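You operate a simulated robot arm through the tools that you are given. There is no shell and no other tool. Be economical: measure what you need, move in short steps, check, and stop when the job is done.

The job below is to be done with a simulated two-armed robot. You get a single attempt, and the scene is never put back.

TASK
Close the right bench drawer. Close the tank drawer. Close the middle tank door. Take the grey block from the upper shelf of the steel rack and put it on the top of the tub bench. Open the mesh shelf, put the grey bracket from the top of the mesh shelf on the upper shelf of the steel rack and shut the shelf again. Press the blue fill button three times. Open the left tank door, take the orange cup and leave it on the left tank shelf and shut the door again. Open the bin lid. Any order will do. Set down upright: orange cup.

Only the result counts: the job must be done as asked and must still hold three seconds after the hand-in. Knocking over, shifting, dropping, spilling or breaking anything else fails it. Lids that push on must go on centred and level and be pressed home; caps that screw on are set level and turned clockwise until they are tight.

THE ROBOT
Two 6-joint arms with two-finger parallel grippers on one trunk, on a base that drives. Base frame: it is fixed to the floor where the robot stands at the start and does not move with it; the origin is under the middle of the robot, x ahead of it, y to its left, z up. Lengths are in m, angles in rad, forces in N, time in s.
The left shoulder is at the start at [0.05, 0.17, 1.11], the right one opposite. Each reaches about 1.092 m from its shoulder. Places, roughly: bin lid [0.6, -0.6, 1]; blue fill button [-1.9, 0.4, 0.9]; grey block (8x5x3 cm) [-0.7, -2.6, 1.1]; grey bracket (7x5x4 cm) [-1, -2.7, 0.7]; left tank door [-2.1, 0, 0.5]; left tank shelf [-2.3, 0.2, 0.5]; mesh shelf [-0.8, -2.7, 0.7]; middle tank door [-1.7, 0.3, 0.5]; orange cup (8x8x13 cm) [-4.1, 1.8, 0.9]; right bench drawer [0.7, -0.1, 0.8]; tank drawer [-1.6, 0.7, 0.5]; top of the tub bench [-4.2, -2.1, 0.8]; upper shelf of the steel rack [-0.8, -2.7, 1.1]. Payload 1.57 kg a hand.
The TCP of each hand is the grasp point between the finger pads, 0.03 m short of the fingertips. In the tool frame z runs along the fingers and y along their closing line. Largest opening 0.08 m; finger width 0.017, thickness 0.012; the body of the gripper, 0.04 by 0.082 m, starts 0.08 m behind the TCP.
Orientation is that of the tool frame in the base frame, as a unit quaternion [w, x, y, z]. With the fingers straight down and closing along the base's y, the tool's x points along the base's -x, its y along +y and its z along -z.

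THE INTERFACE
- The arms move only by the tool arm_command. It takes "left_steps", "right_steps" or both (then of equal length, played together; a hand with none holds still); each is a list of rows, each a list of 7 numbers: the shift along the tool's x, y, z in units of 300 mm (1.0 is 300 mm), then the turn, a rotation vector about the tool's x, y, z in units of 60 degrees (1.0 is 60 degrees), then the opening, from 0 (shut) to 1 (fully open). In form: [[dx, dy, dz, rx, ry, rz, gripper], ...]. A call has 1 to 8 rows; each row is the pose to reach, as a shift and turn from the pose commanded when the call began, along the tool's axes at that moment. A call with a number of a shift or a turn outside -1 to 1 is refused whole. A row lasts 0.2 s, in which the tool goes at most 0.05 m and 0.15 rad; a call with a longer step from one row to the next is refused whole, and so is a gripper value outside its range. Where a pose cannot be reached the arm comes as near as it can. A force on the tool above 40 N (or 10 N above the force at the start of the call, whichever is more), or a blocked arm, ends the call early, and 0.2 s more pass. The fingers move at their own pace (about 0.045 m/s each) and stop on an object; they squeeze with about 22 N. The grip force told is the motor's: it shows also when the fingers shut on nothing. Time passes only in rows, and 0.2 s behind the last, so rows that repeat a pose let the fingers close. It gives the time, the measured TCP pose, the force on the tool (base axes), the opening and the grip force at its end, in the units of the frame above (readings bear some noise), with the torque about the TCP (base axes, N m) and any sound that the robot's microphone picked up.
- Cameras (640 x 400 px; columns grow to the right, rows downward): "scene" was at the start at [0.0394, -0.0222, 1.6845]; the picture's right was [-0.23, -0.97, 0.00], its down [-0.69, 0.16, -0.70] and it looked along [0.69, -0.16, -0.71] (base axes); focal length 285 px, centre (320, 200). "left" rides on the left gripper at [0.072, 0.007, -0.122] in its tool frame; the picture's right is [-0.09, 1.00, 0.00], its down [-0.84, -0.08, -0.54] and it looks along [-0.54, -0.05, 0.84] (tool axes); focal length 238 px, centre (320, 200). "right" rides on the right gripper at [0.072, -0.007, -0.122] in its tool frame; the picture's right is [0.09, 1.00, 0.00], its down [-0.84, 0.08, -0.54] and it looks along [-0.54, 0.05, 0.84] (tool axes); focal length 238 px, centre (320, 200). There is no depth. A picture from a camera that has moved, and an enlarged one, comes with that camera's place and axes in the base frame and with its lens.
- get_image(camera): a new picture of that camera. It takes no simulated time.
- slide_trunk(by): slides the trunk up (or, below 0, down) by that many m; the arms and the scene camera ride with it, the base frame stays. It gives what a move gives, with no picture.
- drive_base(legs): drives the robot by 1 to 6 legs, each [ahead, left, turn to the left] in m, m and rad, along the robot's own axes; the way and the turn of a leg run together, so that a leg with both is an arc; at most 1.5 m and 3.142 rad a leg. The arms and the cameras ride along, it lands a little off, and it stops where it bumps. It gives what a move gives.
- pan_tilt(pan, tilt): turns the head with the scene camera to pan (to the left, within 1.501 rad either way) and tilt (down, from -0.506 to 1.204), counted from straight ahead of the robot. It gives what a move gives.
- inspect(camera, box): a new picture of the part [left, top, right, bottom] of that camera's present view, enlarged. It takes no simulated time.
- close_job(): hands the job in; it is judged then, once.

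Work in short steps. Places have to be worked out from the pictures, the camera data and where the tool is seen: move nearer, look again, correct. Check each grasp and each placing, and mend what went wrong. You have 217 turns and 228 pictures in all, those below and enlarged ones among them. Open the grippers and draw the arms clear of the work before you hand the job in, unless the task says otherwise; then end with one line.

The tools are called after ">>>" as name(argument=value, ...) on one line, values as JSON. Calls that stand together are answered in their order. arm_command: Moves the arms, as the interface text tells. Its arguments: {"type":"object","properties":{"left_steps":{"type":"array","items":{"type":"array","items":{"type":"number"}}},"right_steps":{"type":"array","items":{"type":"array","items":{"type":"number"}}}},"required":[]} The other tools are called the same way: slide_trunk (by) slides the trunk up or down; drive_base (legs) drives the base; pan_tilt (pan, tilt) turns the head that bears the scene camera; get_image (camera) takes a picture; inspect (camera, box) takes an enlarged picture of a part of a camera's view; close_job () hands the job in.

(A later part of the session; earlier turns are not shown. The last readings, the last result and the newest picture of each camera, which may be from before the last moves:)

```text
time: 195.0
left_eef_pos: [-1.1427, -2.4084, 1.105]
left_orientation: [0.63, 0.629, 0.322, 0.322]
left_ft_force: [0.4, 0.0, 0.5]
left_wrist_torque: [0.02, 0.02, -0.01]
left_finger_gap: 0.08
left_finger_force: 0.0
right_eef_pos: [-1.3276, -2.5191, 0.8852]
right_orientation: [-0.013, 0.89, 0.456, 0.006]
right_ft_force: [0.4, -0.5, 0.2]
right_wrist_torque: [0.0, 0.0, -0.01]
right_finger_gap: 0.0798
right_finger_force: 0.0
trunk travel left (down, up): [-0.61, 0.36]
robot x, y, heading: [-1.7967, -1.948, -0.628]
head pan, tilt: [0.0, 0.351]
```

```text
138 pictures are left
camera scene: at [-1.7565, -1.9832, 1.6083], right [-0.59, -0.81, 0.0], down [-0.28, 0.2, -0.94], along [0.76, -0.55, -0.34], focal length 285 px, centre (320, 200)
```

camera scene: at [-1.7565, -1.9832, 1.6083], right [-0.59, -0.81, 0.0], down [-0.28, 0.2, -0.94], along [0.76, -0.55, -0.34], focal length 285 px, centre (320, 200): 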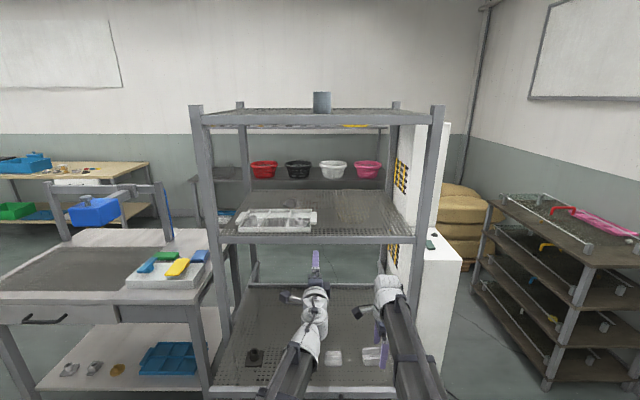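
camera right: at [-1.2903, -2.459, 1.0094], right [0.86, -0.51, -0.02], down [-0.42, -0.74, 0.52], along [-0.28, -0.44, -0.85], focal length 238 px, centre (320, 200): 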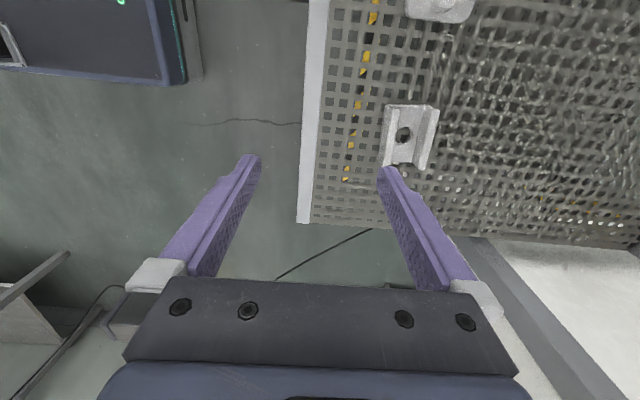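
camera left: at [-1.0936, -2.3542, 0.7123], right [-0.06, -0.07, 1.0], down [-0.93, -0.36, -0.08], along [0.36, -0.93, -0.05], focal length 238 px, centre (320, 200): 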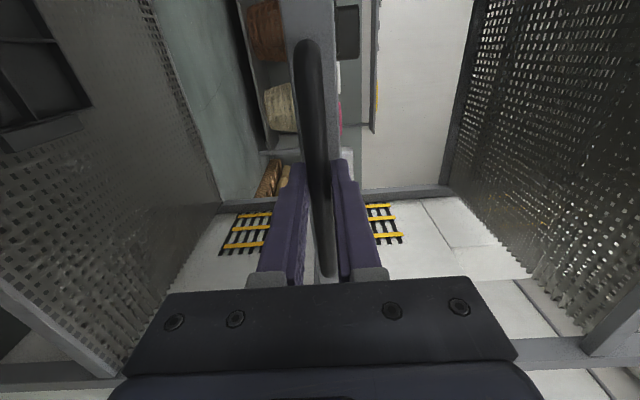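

The bracket's flanges run sideways, so closing along the ahead axis grips its 5 cm width. It is 8.9 cm ahead; I move over it and look again.

>>> arm_command(right_steps=[[0.01, 0.15, 0, 0, 0, 0, 1], [0.02, 0.296, 0, 0, 0, 0, 1]])

>>> slide_trunk(by=-0.05)

>>> get_image(camera="right")

```text
time: 195.6
left_eef_pos: [-1.1427, -2.4087, 1.1054]
left_orientation: [0.63, 0.629, 0.321, 0.322]
left_ft_force: [-0.4, -0.4, 0.5]
left_wrist_torque: [0.0, -0.02, 0.0]
left_finger_gap: 0.0799
left_finger_force: 0.0
right_eef_pos: [-1.2524, -2.5641, 0.8851]
right_orientation: [-0.013, 0.889, 0.457, 0.006]
right_ft_force: [-0.5, -0.4, 0.6]
right_wrist_torque: [0.02, 0.01, -0.01]
right_finger_gap: 0.0802
right_finger_force: 0.0
trunk travel left (down, up): [-0.61, 0.36]
robot x, y, heading: [-1.798, -1.9485, -0.63]
head pan, tilt: [0.0, 0.351]
```

```text
time: 196.5
left_eef_pos: [-1.1439, -2.4089, 1.0559]
left_orientation: [0.63, 0.628, 0.322, 0.323]
left_ft_force: [0.2, 0.0, -0.1]
left_wrist_torque: [0.01, 0.0, -0.03]
left_finger_gap: 0.0802
left_finger_force: 0.0
right_eef_pos: [-1.2518, -2.5649, 0.8342]
right_orientation: [-0.013, 0.89, 0.456, 0.006]
right_ft_force: [0.2, -0.4, -0.1]
right_wrist_torque: [0.0, -0.01, 0.02]
right_finger_gap: 0.08
right_finger_force: 0.0
trunk travel left (down, up): [-0.56, 0.41]
robot x, y, heading: [-1.8006, -1.9472, -0.624]
head pan, tilt: [0.0, 0.351]
```

```text
137 pictures are left
camera right: at [-1.2163, -2.5054, 0.9597], right [0.86, -0.51, -0.01], down [-0.42, -0.74, 0.52], along [-0.27, -0.44, -0.85], focal length 238 px, centre (320, 200)
```

right: 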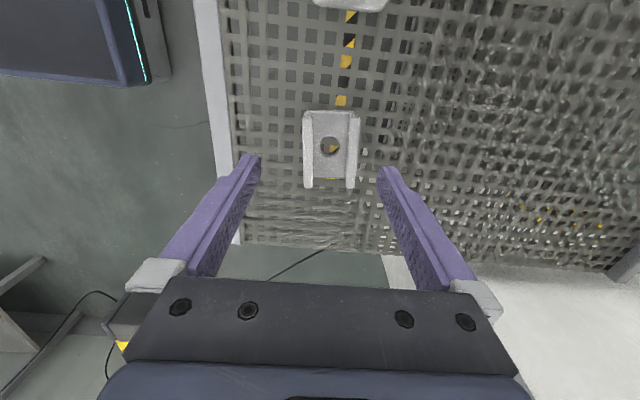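

Bracket centred (1 cm ahead correction). I lower to grasp height and close.

>>> arm_command(right_steps=[[0, 0.03, 0, 0, 0, 0, 1], [0, 0.03, 0, 0, 0, 0, 1]])

>>> slide_trunk(by=-0.05)

>>> get_image(camera="right")

```text
time: 197.1
left_eef_pos: [-1.1433, -2.4084, 1.0549]
left_orientation: [0.629, 0.629, 0.322, 0.323]
left_ft_force: [0.0, 0.2, 0.3]
left_wrist_torque: [0.01, -0.01, 0.0]
left_finger_gap: 0.0802
left_finger_force: 0.1
right_eef_pos: [-1.2444, -2.5694, 0.8345]
right_orientation: [-0.013, 0.89, 0.456, 0.006]
right_ft_force: [0.0, 0.6, 0.7]
right_wrist_torque: [0.01, 0.02, -0.03]
right_finger_gap: 0.0798
right_finger_force: 0.1
trunk travel left (down, up): [-0.56, 0.41]
robot x, y, heading: [-1.802, -1.9483, -0.627]
head pan, tilt: [0.0, 0.351]
```

```text
time: 198.1
left_eef_pos: [-1.1448, -2.408, 1.0047]
left_orientation: [0.63, 0.628, 0.322, 0.322]
left_ft_force: [-0.2, -0.3, -0.2]
left_wrist_torque: [0.03, 0.0, 0.02]
left_finger_gap: 0.08
left_finger_force: 0.0
right_eef_pos: [-1.2446, -2.57, 0.7851]
right_orientation: [-0.013, 0.89, 0.456, 0.007]
right_ft_force: [-0.6, 0.7, 0.9]
right_wrist_torque: [-0.02, -0.03, -0.03]
right_finger_gap: 0.0799
right_finger_force: 0.1
trunk travel left (down, up): [-0.51, 0.46]
robot x, y, heading: [-1.8006, -1.9519, -0.627]
head pan, tilt: [0.0, 0.351]
```

```text
136 pictures are left
camera right: at [-1.2087, -2.5105, 0.9097], right [0.86, -0.51, -0.01], down [-0.42, -0.74, 0.52], along [-0.27, -0.44, -0.85], focal length 238 px, centre (320, 200)
```

right: 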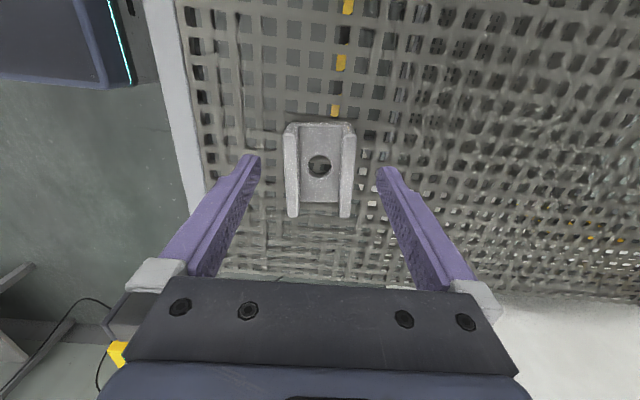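

The bracket's centre is ~2.8 cm below the TCP. I lower 1.2 cm more and close.

>>> slide_trunk(by=-0.012)

>>> arm_command(right_steps=[[0, 0, 0, 0, 0, 0, 0.7], [0, 0, 0, 0, 0, 0, 0.5], [0, 0, 0, 0, 0, 0, 0.3], [0, 0, 0, 0, 0, 0, 0.3], [0, 0, 0, 0, 0, 0, 0.3]])

>>> get_image(camera="right")

```text
time: 198.7
left_eef_pos: [-1.143, -2.4073, 0.9929]
left_orientation: [0.63, 0.629, 0.322, 0.322]
left_ft_force: [0.3, -0.3, 0.1]
left_wrist_torque: [-0.02, 0.02, 0.03]
left_finger_gap: 0.08
left_finger_force: 0.0
right_eef_pos: [-1.2453, -2.5713, 0.7731]
right_orientation: [-0.012, 0.89, 0.457, 0.006]
right_ft_force: [-0.8, 0.5, 0.1]
right_wrist_torque: [0.02, 0.0, 0.0]
right_finger_gap: 0.0798
right_finger_force: 0.1
trunk travel left (down, up): [-0.498, 0.472]
robot x, y, heading: [-1.8028, -1.9514, -0.623]
head pan, tilt: [0.0, 0.351]
```

```text
time: 199.8
left_eef_pos: [-1.1432, -2.409, 0.9933]
left_orientation: [0.63, 0.629, 0.322, 0.322]
left_ft_force: [1.1, -0.1, 0.4]
left_wrist_torque: [0.0, 0.0, 0.01]
left_finger_gap: 0.08
left_finger_force: 0.0
right_eef_pos: [-1.245, -2.5715, 0.7728]
right_orientation: [-0.013, 0.89, 0.456, 0.006]
right_ft_force: [0.6, -0.3, 0.7]
right_wrist_torque: [-0.12, -0.06, 0.06]
right_finger_gap: 0.05
right_finger_force: 22.2
trunk travel left (down, up): [-0.498, 0.472]
robot x, y, heading: [-1.8022, -1.947, -0.625]
head pan, tilt: [0.0, 0.351]
```

```text
135 pictures are left
camera right: at [-1.2085, -2.5106, 0.8976], right [0.86, -0.51, -0.01], down [-0.42, -0.74, 0.52], along [-0.27, -0.44, -0.85], focal length 238 px, centre (320, 200)
```

right: 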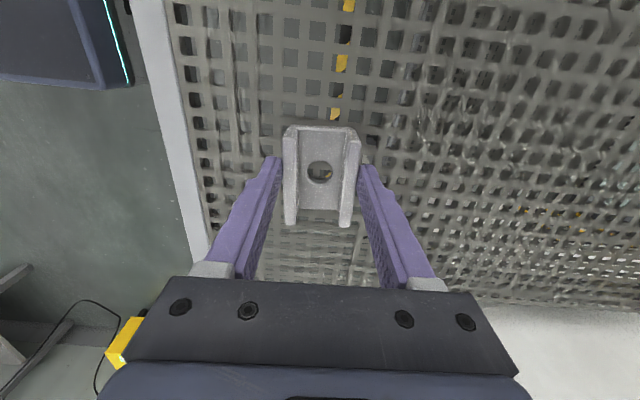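

Bracket gripped (gap 5 cm). I lift it with the trunk above upper-shelf height.

>>> slide_trunk(by=0.03)

>>> slide_trunk(by=0.4)

>>> slide_trunk(by=0.03)

>>> get_image(camera="right")

>>> get_image(camera="scene")

```text
time: 200.6
left_eef_pos: [-1.1432, -2.4086, 1.0238]
left_orientation: [0.63, 0.629, 0.323, 0.322]
left_ft_force: [0.4, 0.4, -0.1]
left_wrist_torque: [-0.02, 0.02, -0.02]
left_finger_gap: 0.0798
left_finger_force: 0.2
right_eef_pos: [-1.2446, -2.5714, 0.8035]
right_orientation: [-0.012, 0.89, 0.456, 0.007]
right_ft_force: [0.2, -0.2, -1.6]
right_wrist_torque: [0.0, 0.01, 0.01]
right_finger_gap: 0.0496
right_finger_force: 22.0
trunk travel left (down, up): [-0.528, 0.442]
robot x, y, heading: [-1.7993, -1.9479, -0.627]
head pan, tilt: [0.0, 0.351]
```

```text
time: 204.4
left_eef_pos: [-1.1439, -2.4081, 1.423]
left_orientation: [0.63, 0.629, 0.321, 0.322]
left_ft_force: [0.7, 0.0, -0.3]
left_wrist_torque: [0.02, 0.03, 0.01]
left_finger_gap: 0.08
left_finger_force: 0.0
right_eef_pos: [-1.2443, -2.5694, 1.2033]
right_orientation: [-0.012, 0.89, 0.456, 0.006]
right_ft_force: [-0.2, -0.3, -2.1]
right_wrist_torque: [0.02, -0.03, 0.01]
right_finger_gap: 0.0495
right_finger_force: 22.0
trunk travel left (down, up): [-0.928, 0.042]
robot x, y, heading: [-1.8007, -1.9475, -0.63]
head pan, tilt: [0.0, 0.351]
```

```text
time: 205.2
left_eef_pos: [-1.1428, -2.4089, 1.4532]
left_orientation: [0.63, 0.629, 0.322, 0.322]
left_ft_force: [0.4, -0.3, -0.3]
left_wrist_torque: [0.01, 0.01, -0.02]
left_finger_gap: 0.08
left_finger_force: 0.1
right_eef_pos: [-1.246, -2.5702, 1.233]
right_orientation: [-0.013, 0.89, 0.457, 0.006]
right_ft_force: [0.7, 0.4, -1.9]
right_wrist_torque: [-0.01, -0.04, -0.01]
right_finger_gap: 0.0493
right_finger_force: 22.7
trunk travel left (down, up): [-0.958, 0.012]
robot x, y, heading: [-1.8007, -1.9505, -0.624]
head pan, tilt: [0.0, 0.351]
```

```text
134 pictures are left
camera right: at [-1.2083, -2.5109, 1.3573], right [0.86, -0.51, -0.02], down [-0.42, -0.74, 0.52], along [-0.27, -0.44, -0.85], focal length 238 px, centre (320, 200)
```

right: 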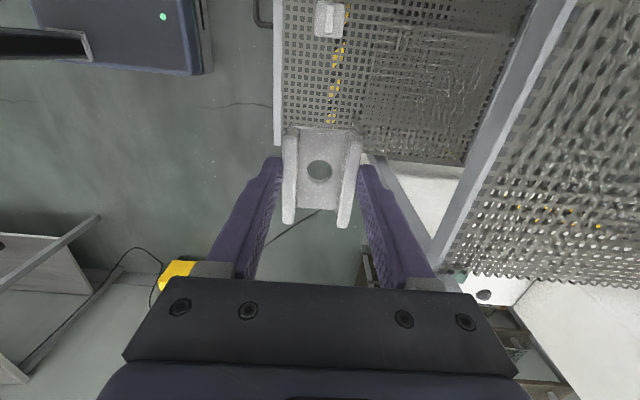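

```text
133 pictures are left
camera scene: at [-1.7565, -1.9836, 1.9563], right [-0.59, -0.81, 0.0], down [-0.28, 0.2, -0.94], along [0.76, -0.55, -0.34], focal length 285 px, centre (320, 200)
```

scene: 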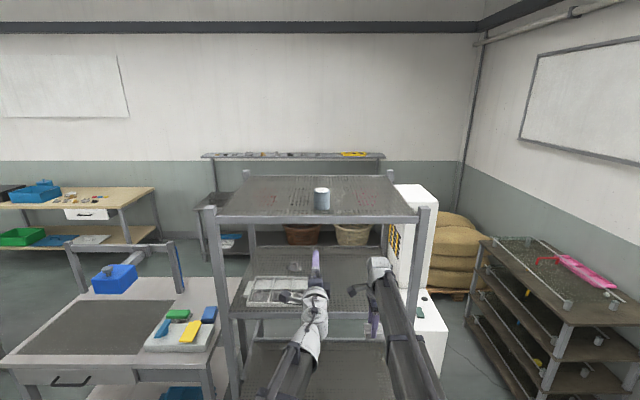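

Secure. I lower 3 cm to pass well between the shelves, then extend 7 cm and drive in 22 cm to bring the bracket over the free right part of the upper shelf.

>>> slide_trunk(by=-0.03)

>>> arm_command(right_steps=[[0, 0.12, 0, 0, 0, 0, 0.3], [0, 0.235, 0, 0, 0, 0, 0.3]])

>>> drive_base(legs=[[0.22, 0, 0]])

>>> get_image(camera="right")

>>> get_image(camera="scene")

```text
time: 205.9
left_eef_pos: [-1.1436, -2.4094, 1.4239]
left_orientation: [0.63, 0.629, 0.322, 0.322]
left_ft_force: [-0.6, 0.2, 0.1]
left_wrist_torque: [0.01, -0.02, 0.0]
left_finger_gap: 0.08
left_finger_force: 0.0
right_eef_pos: [-1.2459, -2.5688, 1.203]
right_orientation: [-0.014, 0.89, 0.457, 0.006]
right_ft_force: [0.6, -0.9, -1.8]
right_wrist_torque: [0.01, 0.0, -0.03]
right_finger_gap: 0.0498
right_finger_force: 21.9
trunk travel left (down, up): [-0.928, 0.042]
robot x, y, heading: [-1.8011, -1.9481, -0.627]
head pan, tilt: [0.0, 0.351]
```

```text
time: 206.5
left_eef_pos: [-1.1437, -2.4087, 1.423]
left_orientation: [0.63, 0.629, 0.322, 0.323]
left_ft_force: [-0.1, 0.3, -0.3]
left_wrist_torque: [-0.04, 0.01, -0.02]
left_finger_gap: 0.0801
left_finger_force: 0.0
right_eef_pos: [-1.1871, -2.6125, 1.2042]
right_orientation: [-0.013, 0.89, 0.456, 0.007]
right_ft_force: [0.6, 1.1, -1.8]
right_wrist_torque: [-0.02, 0.02, -0.01]
right_finger_gap: 0.0496
right_finger_force: 22.2
trunk travel left (down, up): [-0.928, 0.042]
robot x, y, heading: [-1.801, -1.9478, -0.63]
head pan, tilt: [0.0, 0.351]
```

```text
time: 208.2
left_eef_pos: [-0.967, -2.5389, 1.4231]
left_orientation: [0.63, 0.63, 0.322, 0.321]
left_ft_force: [0.0, -0.8, -0.2]
left_wrist_torque: [0.02, 0.0, -0.02]
left_finger_gap: 0.0799
left_finger_force: 0.1
right_eef_pos: [-1.0103, -2.741, 1.2023]
right_orientation: [-0.013, 0.89, 0.455, 0.006]
right_ft_force: [-0.3, 0.0, -1.6]
right_wrist_torque: [0.03, 0.01, 0.0]
right_finger_gap: 0.0497
right_finger_force: 22.0
trunk travel left (down, up): [-0.928, 0.042]
robot x, y, heading: [-1.6251, -2.0763, -0.628]
head pan, tilt: [0.0, 0.351]
```

```text
132 pictures are left
camera right: at [-0.9744, -2.6823, 1.3268], right [0.86, -0.51, -0.02], down [-0.43, -0.74, 0.52], along [-0.28, -0.44, -0.85], focal length 238 px, centre (320, 200)
```

right: 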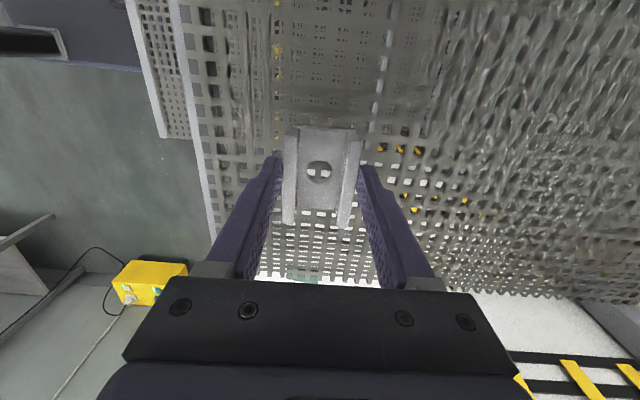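

```text
131 pictures are left
camera scene: at [-1.5787, -2.1128, 1.9263], right [-0.59, -0.81, 0.0], down [-0.28, 0.2, -0.94], along [0.76, -0.55, -0.34], focal length 285 px, centre (320, 200)
```

scene: 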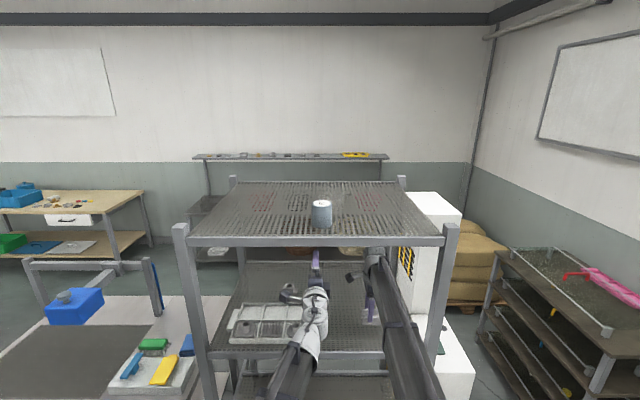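

The bracket is over the mesh surface, well inside the front edge. I lower it until contact.

>>> slide_trunk(by=-0.03)

>>> slide_trunk(by=-0.008)

>>> slide_trunk(by=-0.006)

```text
time: 209.0
left_eef_pos: [-0.9681, -2.5392, 1.3937]
left_orientation: [0.63, 0.63, 0.321, 0.321]
left_ft_force: [0.1, -0.9, 0.0]
left_wrist_torque: [-0.01, 0.01, 0.0]
left_finger_gap: 0.0799
left_finger_force: 0.1
right_eef_pos: [-1.0113, -2.7412, 1.1735]
right_orientation: [-0.013, 0.89, 0.455, 0.006]
right_ft_force: [-0.2, 0.1, -2.1]
right_wrist_torque: [-0.03, -0.02, -0.03]
right_finger_gap: 0.0495
right_finger_force: 22.3
trunk travel left (down, up): [-0.898, 0.072]
robot x, y, heading: [-1.6262, -2.0766, -0.627]
head pan, tilt: [0.0, 0.351]
```

```text
time: 209.5
left_eef_pos: [-0.9684, -2.538, 1.3863]
left_orientation: [0.631, 0.629, 0.321, 0.322]
left_ft_force: [-0.1, -0.2, -0.2]
left_wrist_torque: [-0.01, 0.0, -0.01]
left_finger_gap: 0.0802
left_finger_force: 0.0
right_eef_pos: [-1.0121, -2.7405, 1.1659]
right_orientation: [-0.014, 0.89, 0.455, 0.006]
right_ft_force: [0.2, -0.6, 12.2]
right_wrist_torque: [-0.06, -0.35, -0.02]
right_finger_gap: 0.0497
right_finger_force: 22.1
trunk travel left (down, up): [-0.89, 0.08]
robot x, y, heading: [-1.6216, -2.0757, -0.634]
head pan, tilt: [0.0, 0.351]
```

```text
time: 210.1
left_eef_pos: [-0.9688, -2.5377, 1.3807]
left_orientation: [0.63, 0.63, 0.321, 0.322]
left_ft_force: [0.5, -0.3, -0.6]
left_wrist_torque: [0.0, 0.01, -0.01]
left_finger_gap: 0.0799
left_finger_force: 0.1
right_eef_pos: [-1.0123, -2.7401, 1.1597]
right_orientation: [-0.013, 0.89, 0.456, 0.006]
right_ft_force: [-0.6, 0.6, 10.0]
right_wrist_torque: [-0.14, -0.21, 0.01]
right_finger_gap: 0.0499
right_finger_force: 21.6
trunk travel left (down, up): [-0.884, 0.086]
robot x, y, heading: [-1.6226, -2.0784, -0.633]
head pan, tilt: [0.0, 0.351]
```

Contact (12 N up). I open the fingers, raise and check.

>>> arm_command(right_steps=[[0, 0, 0, 0, 0, 0, 0.75], [0, 0, 0, 0, 0, 0, 0.9], [0, 0, 0, 0, 0, 0, 0.9]])

>>> slide_trunk(by=0.05)

>>> get_image(camera="right")

```text
time: 210.9
left_eef_pos: [-0.9676, -2.5395, 1.3784]
left_orientation: [0.631, 0.628, 0.322, 0.321]
left_ft_force: [-0.9, 0.2, 0.9]
left_wrist_torque: [-0.04, 0.03, -0.01]
left_finger_gap: 0.0801
left_finger_force: 0.0
right_eef_pos: [-1.0122, -2.7405, 1.1591]
right_orientation: [-0.013, 0.89, 0.456, 0.006]
right_ft_force: [-1.0, -0.3, -0.7]
right_wrist_torque: [0.0, 0.0, 0.01]
right_finger_gap: 0.0722
right_finger_force: 0.1
trunk travel left (down, up): [-0.884, 0.086]
robot x, y, heading: [-1.6239, -2.0773, -0.633]
head pan, tilt: [0.0, 0.351]
```

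```text
time: 211.8
left_eef_pos: [-0.9695, -2.5376, 1.4295]
left_orientation: [0.63, 0.629, 0.321, 0.322]
left_ft_force: [0.3, -0.2, 0.4]
left_wrist_torque: [0.02, 0.04, 0.0]
left_finger_gap: 0.08
left_finger_force: 0.1
right_eef_pos: [-1.0105, -2.7411, 1.2089]
right_orientation: [-0.013, 0.89, 0.456, 0.007]
right_ft_force: [-0.3, -0.1, 0.4]
right_wrist_torque: [0.03, 0.03, 0.01]
right_finger_gap: 0.072
right_finger_force: 0.1
trunk travel left (down, up): [-0.934, 0.036]
robot x, y, heading: [-1.6219, -2.0766, -0.628]
head pan, tilt: [0.0, 0.351]
```

```text
130 pictures are left
camera right: at [-0.9751, -2.6818, 1.3334], right [0.86, -0.51, -0.01], down [-0.43, -0.74, 0.52], along [-0.28, -0.44, -0.85], focal length 238 px, centre (320, 200)
```

right: 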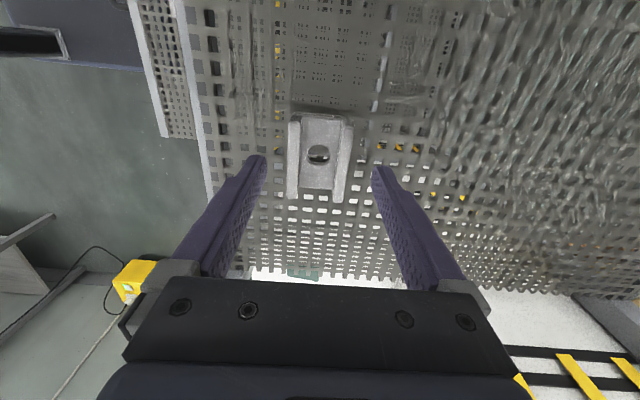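

The bracket rests on the upper shelf. I back out, retract the right hand and lower the trunk to close the mesh shelf with the left hand.

>>> drive_base(legs=[[-0.5, 0, 0]])

>>> arm_command(right_steps=[[0, -0.14, 0, 0, 0, 0, 1], [0, -0.28, 0, 0, 0, 0, 1], [0, -0.42, 0, 0, 0, 0, 1], [0, -0.56, 0, 0, 0, 0, 1], [0, -0.7, 0, 0, 0, 0, 1], [0, -0.84, 0, 0, 0, 0, 1], [0, -0.95, 0, 0, 0, 0, 1]])

>>> inspect(camera="scene", box=[190, 200, 450, 380])

>>> slide_trunk(by=-0.4)

>>> slide_trunk(by=-0.324)

>>> get_image(camera="left")

```text
time: 214.8
left_eef_pos: [-1.3755, -2.2414, 1.4297]
left_orientation: [0.63, 0.629, 0.321, 0.322]
left_ft_force: [-0.1, 0.0, -0.2]
left_wrist_torque: [0.01, 0.01, -0.01]
left_finger_gap: 0.0801
left_finger_force: 0.2
right_eef_pos: [-1.421, -2.4434, 1.2093]
right_orientation: [-0.012, 0.891, 0.455, 0.006]
right_ft_force: [0.2, -0.1, 0.1]
right_wrist_torque: [0.0, 0.01, 0.0]
right_finger_gap: 0.0719
right_finger_force: 0.1
trunk travel left (down, up): [-0.934, 0.036]
robot x, y, heading: [-2.0294, -1.7808, -0.63]
head pan, tilt: [0.0, 0.351]
```

```text
time: 216.4
left_eef_pos: [-1.3759, -2.2415, 1.43]
left_orientation: [0.63, 0.63, 0.321, 0.322]
left_ft_force: [0.2, -0.4, 0.6]
left_wrist_torque: [0.02, 0.05, -0.05]
left_finger_gap: 0.0798
left_finger_force: 0.0
right_eef_pos: [-1.6499, -2.2761, 1.2091]
right_orientation: [-0.012, 0.89, 0.455, 0.007]
right_ft_force: [0.1, 0.5, 0.4]
right_wrist_torque: [0.01, -0.01, 0.02]
right_finger_gap: 0.0802
right_finger_force: 0.1
right hand out of reach, approached as far as the arm can: row 4, 5, 6, 7
trunk travel left (down, up): [-0.934, 0.036]
robot x, y, heading: [-2.036, -1.7777, -0.628]
head pan, tilt: [0.0, 0.351]
```

```text
2.22 times, centred on (320, 290) of scene
camera zoom: at [-1.9874, -1.8147, 1.9324], right [-0.59, -0.81, 0.0], down [-0.28, 0.2, -0.94], along [0.76, -0.55, -0.34], focal length 634 px, centre (320, 0)
```

zoom: 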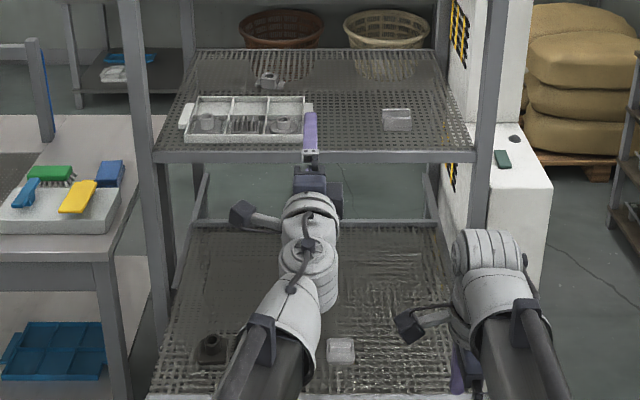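

```text
time: 220.2
left_eef_pos: [-1.3753, -2.2418, 1.0293]
left_orientation: [0.631, 0.63, 0.321, 0.321]
left_ft_force: [-0.7, 0.0, -0.5]
left_wrist_torque: [0.02, -0.01, 0.0]
left_finger_gap: 0.0801
left_finger_force: 0.0
right_eef_pos: [-1.648, -2.2768, 0.8085]
right_orientation: [-0.012, 0.89, 0.455, 0.006]
right_ft_force: [0.6, -1.0, -0.3]
right_wrist_torque: [-0.02, -0.01, -0.02]
right_finger_gap: 0.0802
right_finger_force: 0.0
trunk travel left (down, up): [-0.534, 0.436]
robot x, y, heading: [-2.0311, -1.7782, -0.627]
head pan, tilt: [0.0, 0.351]
```

```text
time: 223.4
left_eef_pos: [-1.3767, -2.2417, 0.7054]
left_orientation: [0.631, 0.629, 0.321, 0.321]
left_ft_force: [0.3, 0.3, 0.1]
left_wrist_torque: [0.0, 0.01, 0.0]
left_finger_gap: 0.0801
left_finger_force: 0.0
right_eef_pos: [-1.6482, -2.2765, 0.4846]
right_orientation: [-0.012, 0.89, 0.455, 0.006]
right_ft_force: [0.3, 0.1, 0.1]
right_wrist_torque: [0.0, -0.02, -0.01]
right_finger_gap: 0.0797
right_finger_force: 0.0
trunk travel left (down, up): [-0.21, 0.76]
robot x, y, heading: [-2.0294, -1.7822, -0.631]
head pan, tilt: [0.0, 0.351]
```

```text
128 pictures are left
camera left: at [-1.4324, -2.1121, 0.7118], right [-0.06, -0.07, 1.0], down [-0.93, -0.36, -0.08], along [0.36, -0.93, -0.05], focal length 238 px, centre (320, 200)
```

left: 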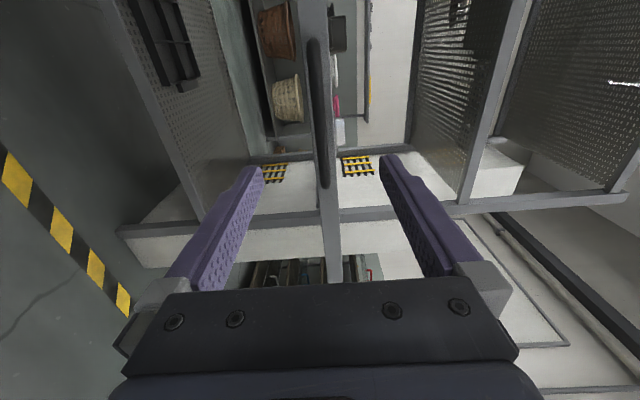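

The bar is ~0.146 m ahead, centred. I drive in and grip it again.

>>> drive_base(legs=[[0.133, 0, 0]])

>>> arm_command(left_steps=[[0, 0, 0, 0, 0, 0, 0.6], [0, 0, 0, 0, 0, 0, 0.2], [0, 0, 0, 0, 0, 0, 0], [0, 0, 0, 0, 0, 0, 0], [0, 0, 0, 0, 0, 0, 0]])

>>> get_image(camera="left")

```text
time: 224.7
left_eef_pos: [-1.2679, -2.3219, 0.7051]
left_orientation: [0.631, 0.63, 0.321, 0.321]
left_ft_force: [-0.3, 0.1, 0.2]
left_wrist_torque: [-0.01, -0.01, 0.01]
left_finger_gap: 0.0803
left_finger_force: 0.0
right_eef_pos: [-1.5407, -2.3552, 0.4854]
right_orientation: [-0.012, 0.89, 0.455, 0.006]
right_ft_force: [0.5, 0.1, -0.5]
right_wrist_torque: [-0.01, 0.0, -0.01]
right_finger_gap: 0.0803
right_finger_force: 0.0
trunk travel left (down, up): [-0.21, 0.76]
robot x, y, heading: [-1.9251, -1.858, -0.631]
head pan, tilt: [0.0, 0.351]
```

```text
time: 225.9
left_eef_pos: [-1.2691, -2.3206, 0.7061]
left_orientation: [0.631, 0.629, 0.321, 0.321]
left_ft_force: [1.1, -1.3, 8.2]
left_wrist_torque: [-0.04, -0.03, 0.01]
left_finger_gap: 0.014
left_finger_force: 21.5
right_eef_pos: [-1.5415, -2.3543, 0.4853]
right_orientation: [-0.012, 0.89, 0.455, 0.007]
right_ft_force: [0.0, 0.0, 0.4]
right_wrist_torque: [0.04, -0.01, -0.03]
right_finger_gap: 0.0797
right_finger_force: 0.2
trunk travel left (down, up): [-0.21, 0.76]
robot x, y, heading: [-1.9243, -1.8588, -0.632]
head pan, tilt: [0.0, 0.351]
```

```text
127 pictures are left
camera left: at [-1.3256, -2.1902, 0.7123], right [-0.06, -0.07, 1.0], down [-0.93, -0.36, -0.08], along [0.36, -0.93, -0.05], focal length 238 px, centre (320, 200)
```

left: 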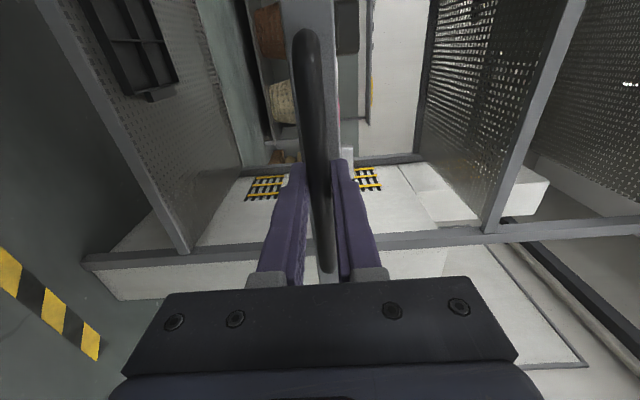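

Gripped. I push the shelf in 25 cm, then the final bit until it stops.

>>> drive_base(legs=[[0.24, 0, 0]])

>>> drive_base(legs=[[0.06, 0, 0]])

>>> inspect(camera="scene", box=[190, 160, 450, 340])

```text
time: 227.6
left_eef_pos: [-1.0777, -2.4593, 0.7074]
left_orientation: [0.631, 0.63, 0.321, 0.321]
left_ft_force: [-2.3, -0.8, 11.0]
left_wrist_torque: [-0.03, -0.09, -0.19]
left_finger_gap: 0.0137
left_finger_force: 30.0
right_eef_pos: [-1.349, -2.4943, 0.4855]
right_orientation: [-0.013, 0.89, 0.456, 0.006]
right_ft_force: [0.4, -1.2, 1.1]
right_wrist_torque: [0.02, 0.0, -0.02]
right_finger_gap: 0.0801
right_finger_force: 0.1
trunk travel left (down, up): [-0.21, 0.76]
robot x, y, heading: [-1.7316, -1.998, -0.625]
head pan, tilt: [0.0, 0.351]
```

```text
time: 228.6
left_eef_pos: [-1.0303, -2.4933, 0.7054]
left_orientation: [0.631, 0.629, 0.321, 0.322]
left_ft_force: [-19.2, 11.4, -1.9]
left_wrist_torque: [0.03, -0.01, 0.02]
left_finger_gap: 0.0143
left_finger_force: 30.3
right_eef_pos: [-1.3019, -2.5272, 0.4861]
right_orientation: [-0.011, 0.89, 0.456, 0.006]
right_ft_force: [-0.3, -0.9, -0.6]
right_wrist_torque: [-0.01, -0.01, 0.0]
right_finger_gap: 0.0799
right_finger_force: 0.1
trunk travel left (down, up): [-0.21, 0.76]
robot x, y, heading: [-1.6811, -2.0328, -0.628]
head pan, tilt: [0.0, 0.351]
```

```text
2.22 times, centred on (320, 250) of scene
camera zoom: at [-1.6417, -2.0672, 1.2083], right [-0.59, -0.81, 0.0], down [-0.28, 0.2, -0.94], along [0.76, -0.55, -0.34], focal length 634 px, centre (320, 89)
```

zoom: 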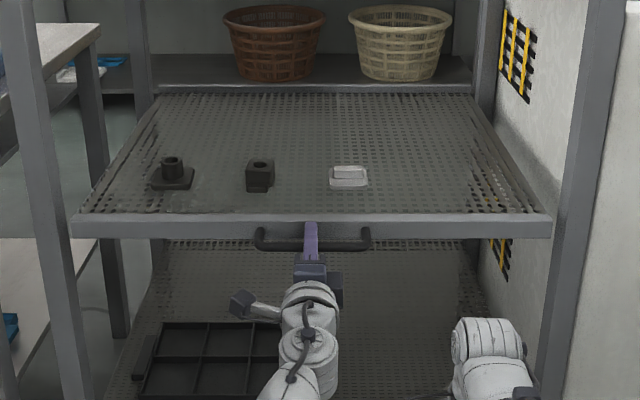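

The mesh shelf is shut again (pressing 20 N at the stop, same depth as before). I release, back away and raise the trunk.

>>> arm_command(left_steps=[[0, 0, 0, 0, 0, 0, 0.6], [0, 0, 0, 0, 0, 0, 1], [0, 0, 0, 0, 0, 0, 1]])

>>> drive_base(legs=[[-0.3, 0, 0]])

>>> slide_trunk(by=0.4)

>>> slide_trunk(by=0.335)

>>> arm_command(left_steps=[[0.14, 0, 0, 0, 0, 0, 1], [0.28, 0, 0, 0, 0, 0, 1], [0.42, 0, 0, 0, 0, 0, 1], [0.56, 0, 0, 0, 0, 0, 1], [0.7, 0, 0, 0, 0, 0, 1], [0.84, 0, 0, 0, 0, 0, 1], [1.0, 0, 0, 0, 0, 0, 1]])

>>> get_image(camera="scene")

>>> inspect(camera="scene", box=[200, 220, 440, 380])

```text
time: 229.4
left_eef_pos: [-1.029, -2.4952, 0.7062]
left_orientation: [0.631, 0.629, 0.321, 0.322]
left_ft_force: [-0.3, 0.2, 1.0]
left_wrist_torque: [0.0, -0.01, -0.02]
left_finger_gap: 0.08
left_finger_force: 0.0
right_eef_pos: [-1.302, -2.5298, 0.4864]
right_orientation: [-0.013, 0.89, 0.455, 0.006]
right_ft_force: [0.4, 0.0, -0.1]
right_wrist_torque: [-0.01, 0.0, -0.02]
right_finger_gap: 0.0801
right_finger_force: 0.0
trunk travel left (down, up): [-0.21, 0.76]
robot x, y, heading: [-1.6875, -2.0329, -0.628]
head pan, tilt: [0.0, 0.351]
```

```text
time: 231.4
left_eef_pos: [-1.2707, -2.3172, 0.7053]
left_orientation: [0.631, 0.629, 0.322, 0.321]
left_ft_force: [0.6, 0.1, -0.5]
left_wrist_torque: [0.02, 0.01, -0.04]
left_finger_gap: 0.0801
left_finger_force: 0.1
right_eef_pos: [-1.5431, -2.3527, 0.4847]
right_orientation: [-0.013, 0.89, 0.455, 0.007]
right_ft_force: [-0.4, -0.7, -0.1]
right_wrist_torque: [0.03, 0.03, 0.03]
right_finger_gap: 0.08
right_finger_force: 0.1
trunk travel left (down, up): [-0.21, 0.76]
robot x, y, heading: [-1.9217, -1.8537, -0.635]
head pan, tilt: [0.0, 0.351]
```

```text
time: 235.3
left_eef_pos: [-1.2714, -2.3173, 1.1051]
left_orientation: [0.631, 0.629, 0.321, 0.322]
left_ft_force: [0.7, 0.7, 0.3]
left_wrist_torque: [-0.05, -0.05, -0.01]
left_finger_gap: 0.08
left_finger_force: 0.0
right_eef_pos: [-1.5443, -2.3533, 0.8841]
right_orientation: [-0.012, 0.89, 0.455, 0.006]
right_ft_force: [0.3, -0.1, 0.0]
right_wrist_torque: [-0.02, -0.02, -0.01]
right_finger_gap: 0.0801
right_finger_force: 0.1
trunk travel left (down, up): [-0.61, 0.36]
robot x, y, heading: [-1.9301, -1.8567, -0.632]
head pan, tilt: [0.0, 0.351]
```

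```text
time: 238.6
left_eef_pos: [-1.2714, -2.32, 1.4396]
left_orientation: [0.63, 0.63, 0.321, 0.321]
left_ft_force: [-0.5, -0.7, 0.1]
left_wrist_torque: [0.01, 0.02, 0.0]
left_finger_gap: 0.08
left_finger_force: 0.0
right_eef_pos: [-1.5435, -2.3525, 1.219]
right_orientation: [-0.013, 0.89, 0.456, 0.005]
right_ft_force: [-0.4, -1.0, -0.2]
right_wrist_torque: [0.03, -0.01, 0.0]
right_finger_gap: 0.0803
right_finger_force: 0.0
trunk travel left (down, up): [-0.945, 0.025]
robot x, y, heading: [-1.9255, -1.8591, -0.634]
head pan, tilt: [0.0, 0.351]
```

```text
time: 240.2
left_eef_pos: [-1.0932, -2.0745, 1.4393]
left_orientation: [0.63, 0.63, 0.322, 0.32]
left_ft_force: [1.3, 0.0, 0.2]
left_wrist_torque: [-0.01, 0.01, -0.04]
left_finger_gap: 0.08
left_finger_force: 0.1
right_eef_pos: [-1.5431, -2.3507, 1.2202]
right_orientation: [-0.013, 0.89, 0.456, 0.005]
right_ft_force: [0.1, -0.1, 0.3]
right_wrist_torque: [0.02, 0.05, 0.02]
right_finger_gap: 0.0801
right_finger_force: 0.1
trunk travel left (down, up): [-0.945, 0.025]
robot x, y, heading: [-1.9236, -1.8583, -0.631]
head pan, tilt: [0.0, 0.351]
```

```text
125 pictures are left
camera scene: at [-1.8815, -1.8906, 1.9433], right [-0.59, -0.81, 0.0], down [-0.28, 0.2, -0.94], along [0.76, -0.55, -0.34], focal length 285 px, centre (320, 200)
```

scene: 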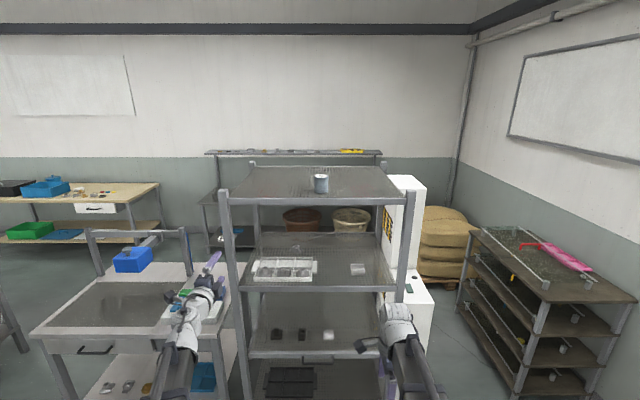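

```text
2.50 times, centred on (320, 300) of scene
camera zoom: at [-1.8815, -1.8906, 1.9433], right [-0.59, -0.81, 0.0], down [-0.28, 0.2, -0.94], along [0.76, -0.55, -0.34], focal length 713 px, centre (320, -50)
```

zoom: 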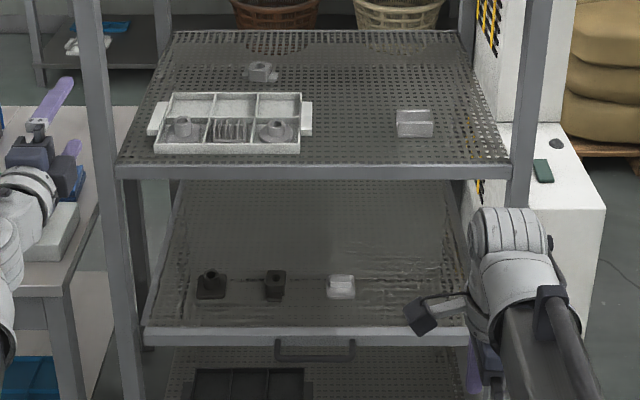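

The block sits behind the tray; the bracket is safely on the right. I'll enter right of the tray and then move left behind it. I move the left arm further out, shift the base left and extend the right arm.

>>> arm_command(left_steps=[[0.14, 0, 0, 0, 0, 0, 1], [0.28, 0, 0, 0, 0, 0, 1], [0.42, 0, 0, 0, 0, 0, 1], [0.5, 0, 0, 0, 0, 0, 1], [0.5, 0, 0, 0, 0, 0, 1], [0.5, 0, 0, 0, 0, 0, 1]], right_steps=[[-0.06, 0.14, 0, 0, 0, 0, 1], [-0.12, 0.28, 0, 0, 0, 0, 1], [-0.18, 0.42, 0, 0, 0, 0, 1], [-0.24, 0.56, 0, 0, 0, 0, 1], [-0.3, 0.7, 0, 0, 0, 0, 1], [-0.32, 0.8, 0, 0, 0, 0, 1]])

>>> drive_base(legs=[[0, 0.22, 0]])

>>> slide_trunk(by=-0.02)

>>> drive_base(legs=[[0.25, 0, 0]])

>>> get_image(camera="scene")

>>> get_image(camera="right")

```text
time: 241.6
left_eef_pos: [-1.0044, -1.9534, 1.4401]
left_orientation: [0.63, 0.63, 0.321, 0.321]
left_ft_force: [-0.1, 0.1, -0.6]
left_wrist_torque: [-0.01, 0.0, 0.01]
left_finger_gap: 0.0798
left_finger_force: 0.0
right_eef_pos: [-1.4047, -2.5717, 1.2209]
right_orientation: [-0.013, 0.89, 0.456, 0.006]
right_ft_force: [-0.7, 0.4, 0.4]
right_wrist_torque: [-0.02, 0.02, 0.03]
right_finger_gap: 0.0798
right_finger_force: 0.1
right hand out of reach, approached as far as the arm can: row 4, 5, 6
trunk travel left (down, up): [-0.945, 0.025]
robot x, y, heading: [-1.9232, -1.857, -0.628]
head pan, tilt: [0.0, 0.351]
```

```text
time: 243.3
left_eef_pos: [-0.8719, -1.7773, 1.44]
left_orientation: [0.632, 0.63, 0.32, 0.319]
left_ft_force: [-0.1, -0.6, 0.7]
left_wrist_torque: [0.0, 0.0, 0.01]
left_finger_gap: 0.0797
left_finger_force: 0.1
right_eef_pos: [-1.2756, -2.3935, 1.22]
right_orientation: [-0.012, 0.891, 0.453, 0.005]
right_ft_force: [-0.3, 0.5, -0.2]
right_wrist_torque: [-0.04, 0.02, 0.02]
right_finger_gap: 0.0798
right_finger_force: 0.0
trunk travel left (down, up): [-0.945, 0.025]
robot x, y, heading: [-1.7933, -1.6743, -0.635]
head pan, tilt: [0.0, 0.351]
```

```text
time: 243.9
left_eef_pos: [-0.8736, -1.7779, 1.42]
left_orientation: [0.631, 0.631, 0.319, 0.319]
left_ft_force: [0.6, 0.0, -0.1]
left_wrist_torque: [0.0, 0.0, -0.04]
left_finger_gap: 0.0803
left_finger_force: 0.0
right_eef_pos: [-1.2772, -2.3923, 1.2009]
right_orientation: [-0.012, 0.891, 0.453, 0.006]
right_ft_force: [-0.7, 0.0, -0.3]
right_wrist_torque: [0.0, -0.02, 0.05]
right_finger_gap: 0.0799
right_finger_force: 0.1
trunk travel left (down, up): [-0.925, 0.045]
robot x, y, heading: [-1.7967, -1.674, -0.638]
head pan, tilt: [0.0, 0.351]
```

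```text
time: 245.8
left_eef_pos: [-0.6689, -1.9226, 1.4192]
left_orientation: [0.63, 0.63, 0.321, 0.321]
left_ft_force: [-0.6, -0.8, -0.1]
left_wrist_torque: [0.0, -0.04, -0.03]
left_finger_gap: 0.0801
left_finger_force: 0.0
right_eef_pos: [-1.0688, -2.5389, 1.199]
right_orientation: [-0.013, 0.89, 0.456, 0.006]
right_ft_force: [0.2, 0.2, 0.0]
right_wrist_torque: [0.0, 0.03, -0.03]
right_finger_gap: 0.0799
right_finger_force: 0.0
trunk travel left (down, up): [-0.925, 0.045]
robot x, y, heading: [-1.5903, -1.8252, -0.626]
head pan, tilt: [0.0, 0.351]
```

```text
123 pictures are left
camera scene: at [-1.5468, -1.8601, 1.9233], right [-0.59, -0.81, 0.0], down [-0.28, 0.2, -0.94], along [0.76, -0.55, -0.34], focal length 285 px, centre (320, 200)
```

scene: 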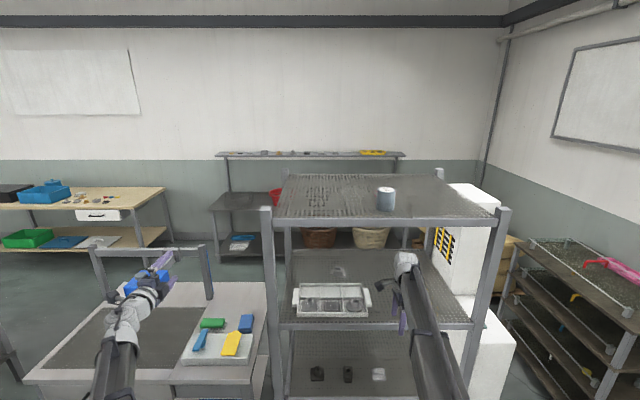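

```text
122 pictures are left
camera right: at [-1.0336, -2.4792, 1.3239], right [0.86, -0.51, -0.02], down [-0.43, -0.74, 0.52], along [-0.28, -0.44, -0.85], focal length 238 px, centre (320, 200)
```

right: 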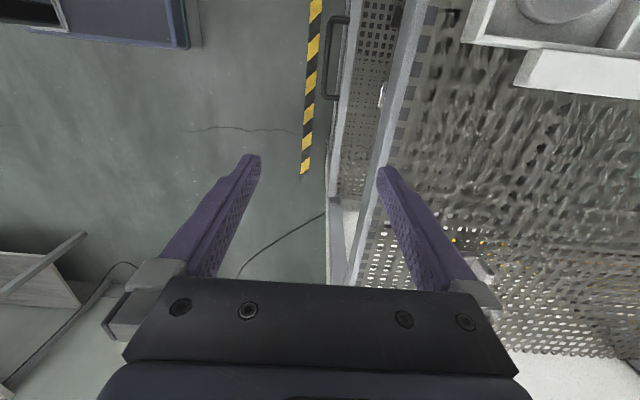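

The hand is at the shelf's front edge between tray and bracket, with clearance both sides. I drive in 0.27 and look for the block.

>>> drive_base(legs=[[0.27, 0, 0]])

>>> get_image(camera="right")

>>> get_image(camera="scene")

```text
time: 247.7
left_eef_pos: [-0.4504, -2.0819, 1.4197]
left_orientation: [0.63, 0.63, 0.321, 0.321]
left_ft_force: [0.4, -0.4, 0.6]
left_wrist_torque: [0.0, -0.02, -0.03]
left_finger_gap: 0.0799
left_finger_force: 0.0
right_eef_pos: [-0.8524, -2.6977, 1.1998]
right_orientation: [-0.013, 0.89, 0.455, 0.006]
right_ft_force: [0.5, -0.7, -0.4]
right_wrist_torque: [0.02, 0.02, 0.0]
right_finger_gap: 0.08
right_finger_force: 0.0
trunk travel left (down, up): [-0.925, 0.045]
robot x, y, heading: [-1.3728, -1.9836, -0.633]
head pan, tilt: [0.0, 0.351]
```

```text
121 pictures are left
camera right: at [-0.8147, -2.6389, 1.3239], right [0.86, -0.51, -0.02], down [-0.43, -0.74, 0.52], along [-0.28, -0.44, -0.85], focal length 238 px, centre (320, 200)
```

right: 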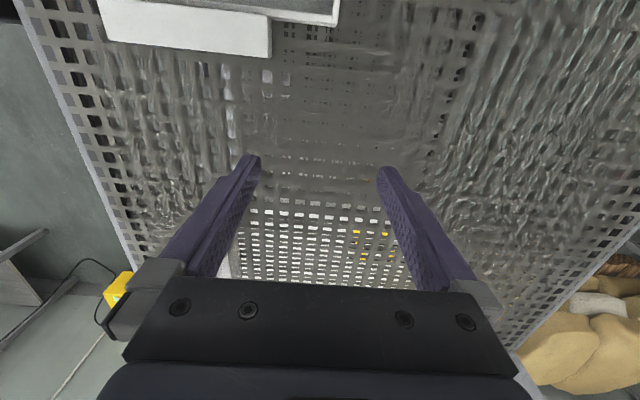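

```text
120 pictures are left
camera scene: at [-1.3279, -2.0198, 1.9233], right [-0.59, -0.81, 0.0], down [-0.28, 0.2, -0.94], along [0.76, -0.55, -0.34], focal length 285 px, centre (320, 200)
```

scene: 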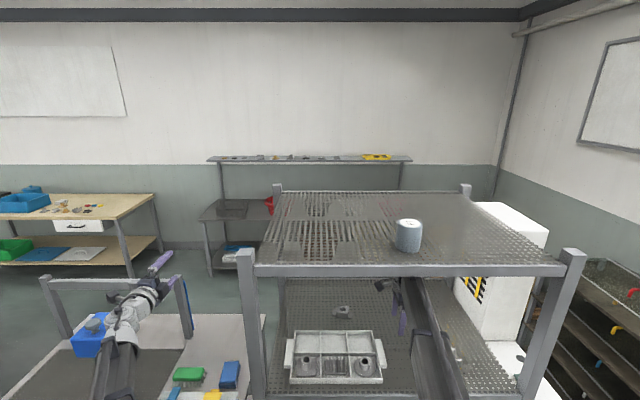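

The block is at about [-0.67, -2.61], 9.6 cm ahead and 17.8 cm left of the hand. I drive 7 cm further and move left partway behind the tray, then look.

>>> drive_base(legs=[[0.07, 0, 0]])

>>> arm_command(right_steps=[[0.1, 0.06, 0, 0, 0, 0, 1], [0.2, 0.087, 0, 0, 0, 0, 1], [0.3, 0.087, 0, 0, 0, 0, 1]])

>>> get_image(camera="right")

```text
time: 248.7
left_eef_pos: [-0.3915, -2.1234, 1.4191]
left_orientation: [0.63, 0.63, 0.322, 0.32]
left_ft_force: [0.9, -1.0, -0.8]
left_wrist_torque: [0.01, 0.01, 0.01]
left_finger_gap: 0.0802
left_finger_force: 0.1
right_eef_pos: [-0.7921, -2.7396, 1.1976]
right_orientation: [-0.014, 0.89, 0.456, 0.005]
right_ft_force: [0.9, -1.2, -1.5]
right_wrist_torque: [0.01, 0.03, 0.0]
right_finger_gap: 0.08
right_finger_force: 0.0
trunk travel left (down, up): [-0.925, 0.045]
robot x, y, heading: [-1.3165, -2.0267, -0.629]
head pan, tilt: [0.0, 0.351]
```

```text
time: 249.5
left_eef_pos: [-0.3949, -2.1211, 1.4217]
left_orientation: [0.63, 0.63, 0.321, 0.322]
left_ft_force: [0.2, 0.2, -0.1]
left_wrist_torque: [0.02, -0.01, -0.05]
left_finger_gap: 0.0803
left_finger_force: 0.1
right_eef_pos: [-0.7207, -2.6799, 1.2019]
right_orientation: [-0.012, 0.89, 0.455, 0.007]
right_ft_force: [0.6, 0.0, 0.6]
right_wrist_torque: [-0.01, 0.02, 0.0]
right_finger_gap: 0.0798
right_finger_force: 0.1
trunk travel left (down, up): [-0.925, 0.045]
robot x, y, heading: [-1.3149, -2.0284, -0.628]
head pan, tilt: [0.0, 0.351]
```

```text
119 pictures are left
camera right: at [-0.6844, -2.6201, 1.3252], right [0.86, -0.51, -0.01], down [-0.43, -0.74, 0.52], along [-0.28, -0.44, -0.85], focal length 238 px, centre (320, 200)
```

right: 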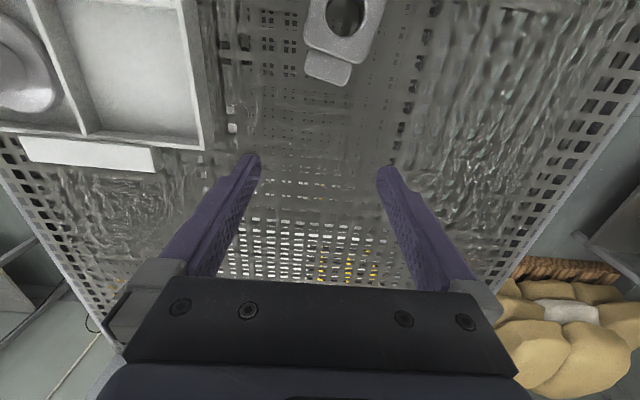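

The block lies 9 cm further left, turned about 9° clockwise. I move over it with a matching yaw and look again.

>>> arm_command(right_steps=[[0.15, 0.005, 0, 0, 0, 0.07, 1], [0.303, 0.01, 0, 0, 0, 0.14, 1]])

>>> get_image(camera="right")

```text
time: 250.1
left_eef_pos: [-0.3949, -2.1213, 1.421]
left_orientation: [0.63, 0.63, 0.321, 0.321]
left_ft_force: [0.2, 0.3, 0.4]
left_wrist_torque: [-0.03, -0.01, 0.01]
left_finger_gap: 0.08
left_finger_force: 0.0
right_eef_pos: [-0.6654, -2.607, 1.1985]
right_orientation: [-0.013, 0.921, 0.389, 0.005]
right_ft_force: [0.8, -1.0, -0.8]
right_wrist_torque: [0.02, -0.05, -0.03]
right_finger_gap: 0.0801
right_finger_force: 0.1
trunk travel left (down, up): [-0.925, 0.045]
robot x, y, heading: [-1.3141, -2.0238, -0.632]
head pan, tilt: [0.0, 0.351]
```

```text
118 pictures are left
camera right: at [-0.6191, -2.5539, 1.3243], right [0.78, -0.63, -0.02], down [-0.53, -0.67, 0.52], along [-0.34, -0.4, -0.85], focal length 238 px, centre (320, 200)
```

right: 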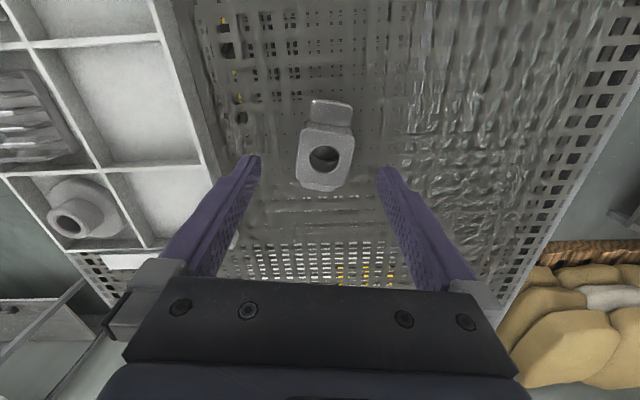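

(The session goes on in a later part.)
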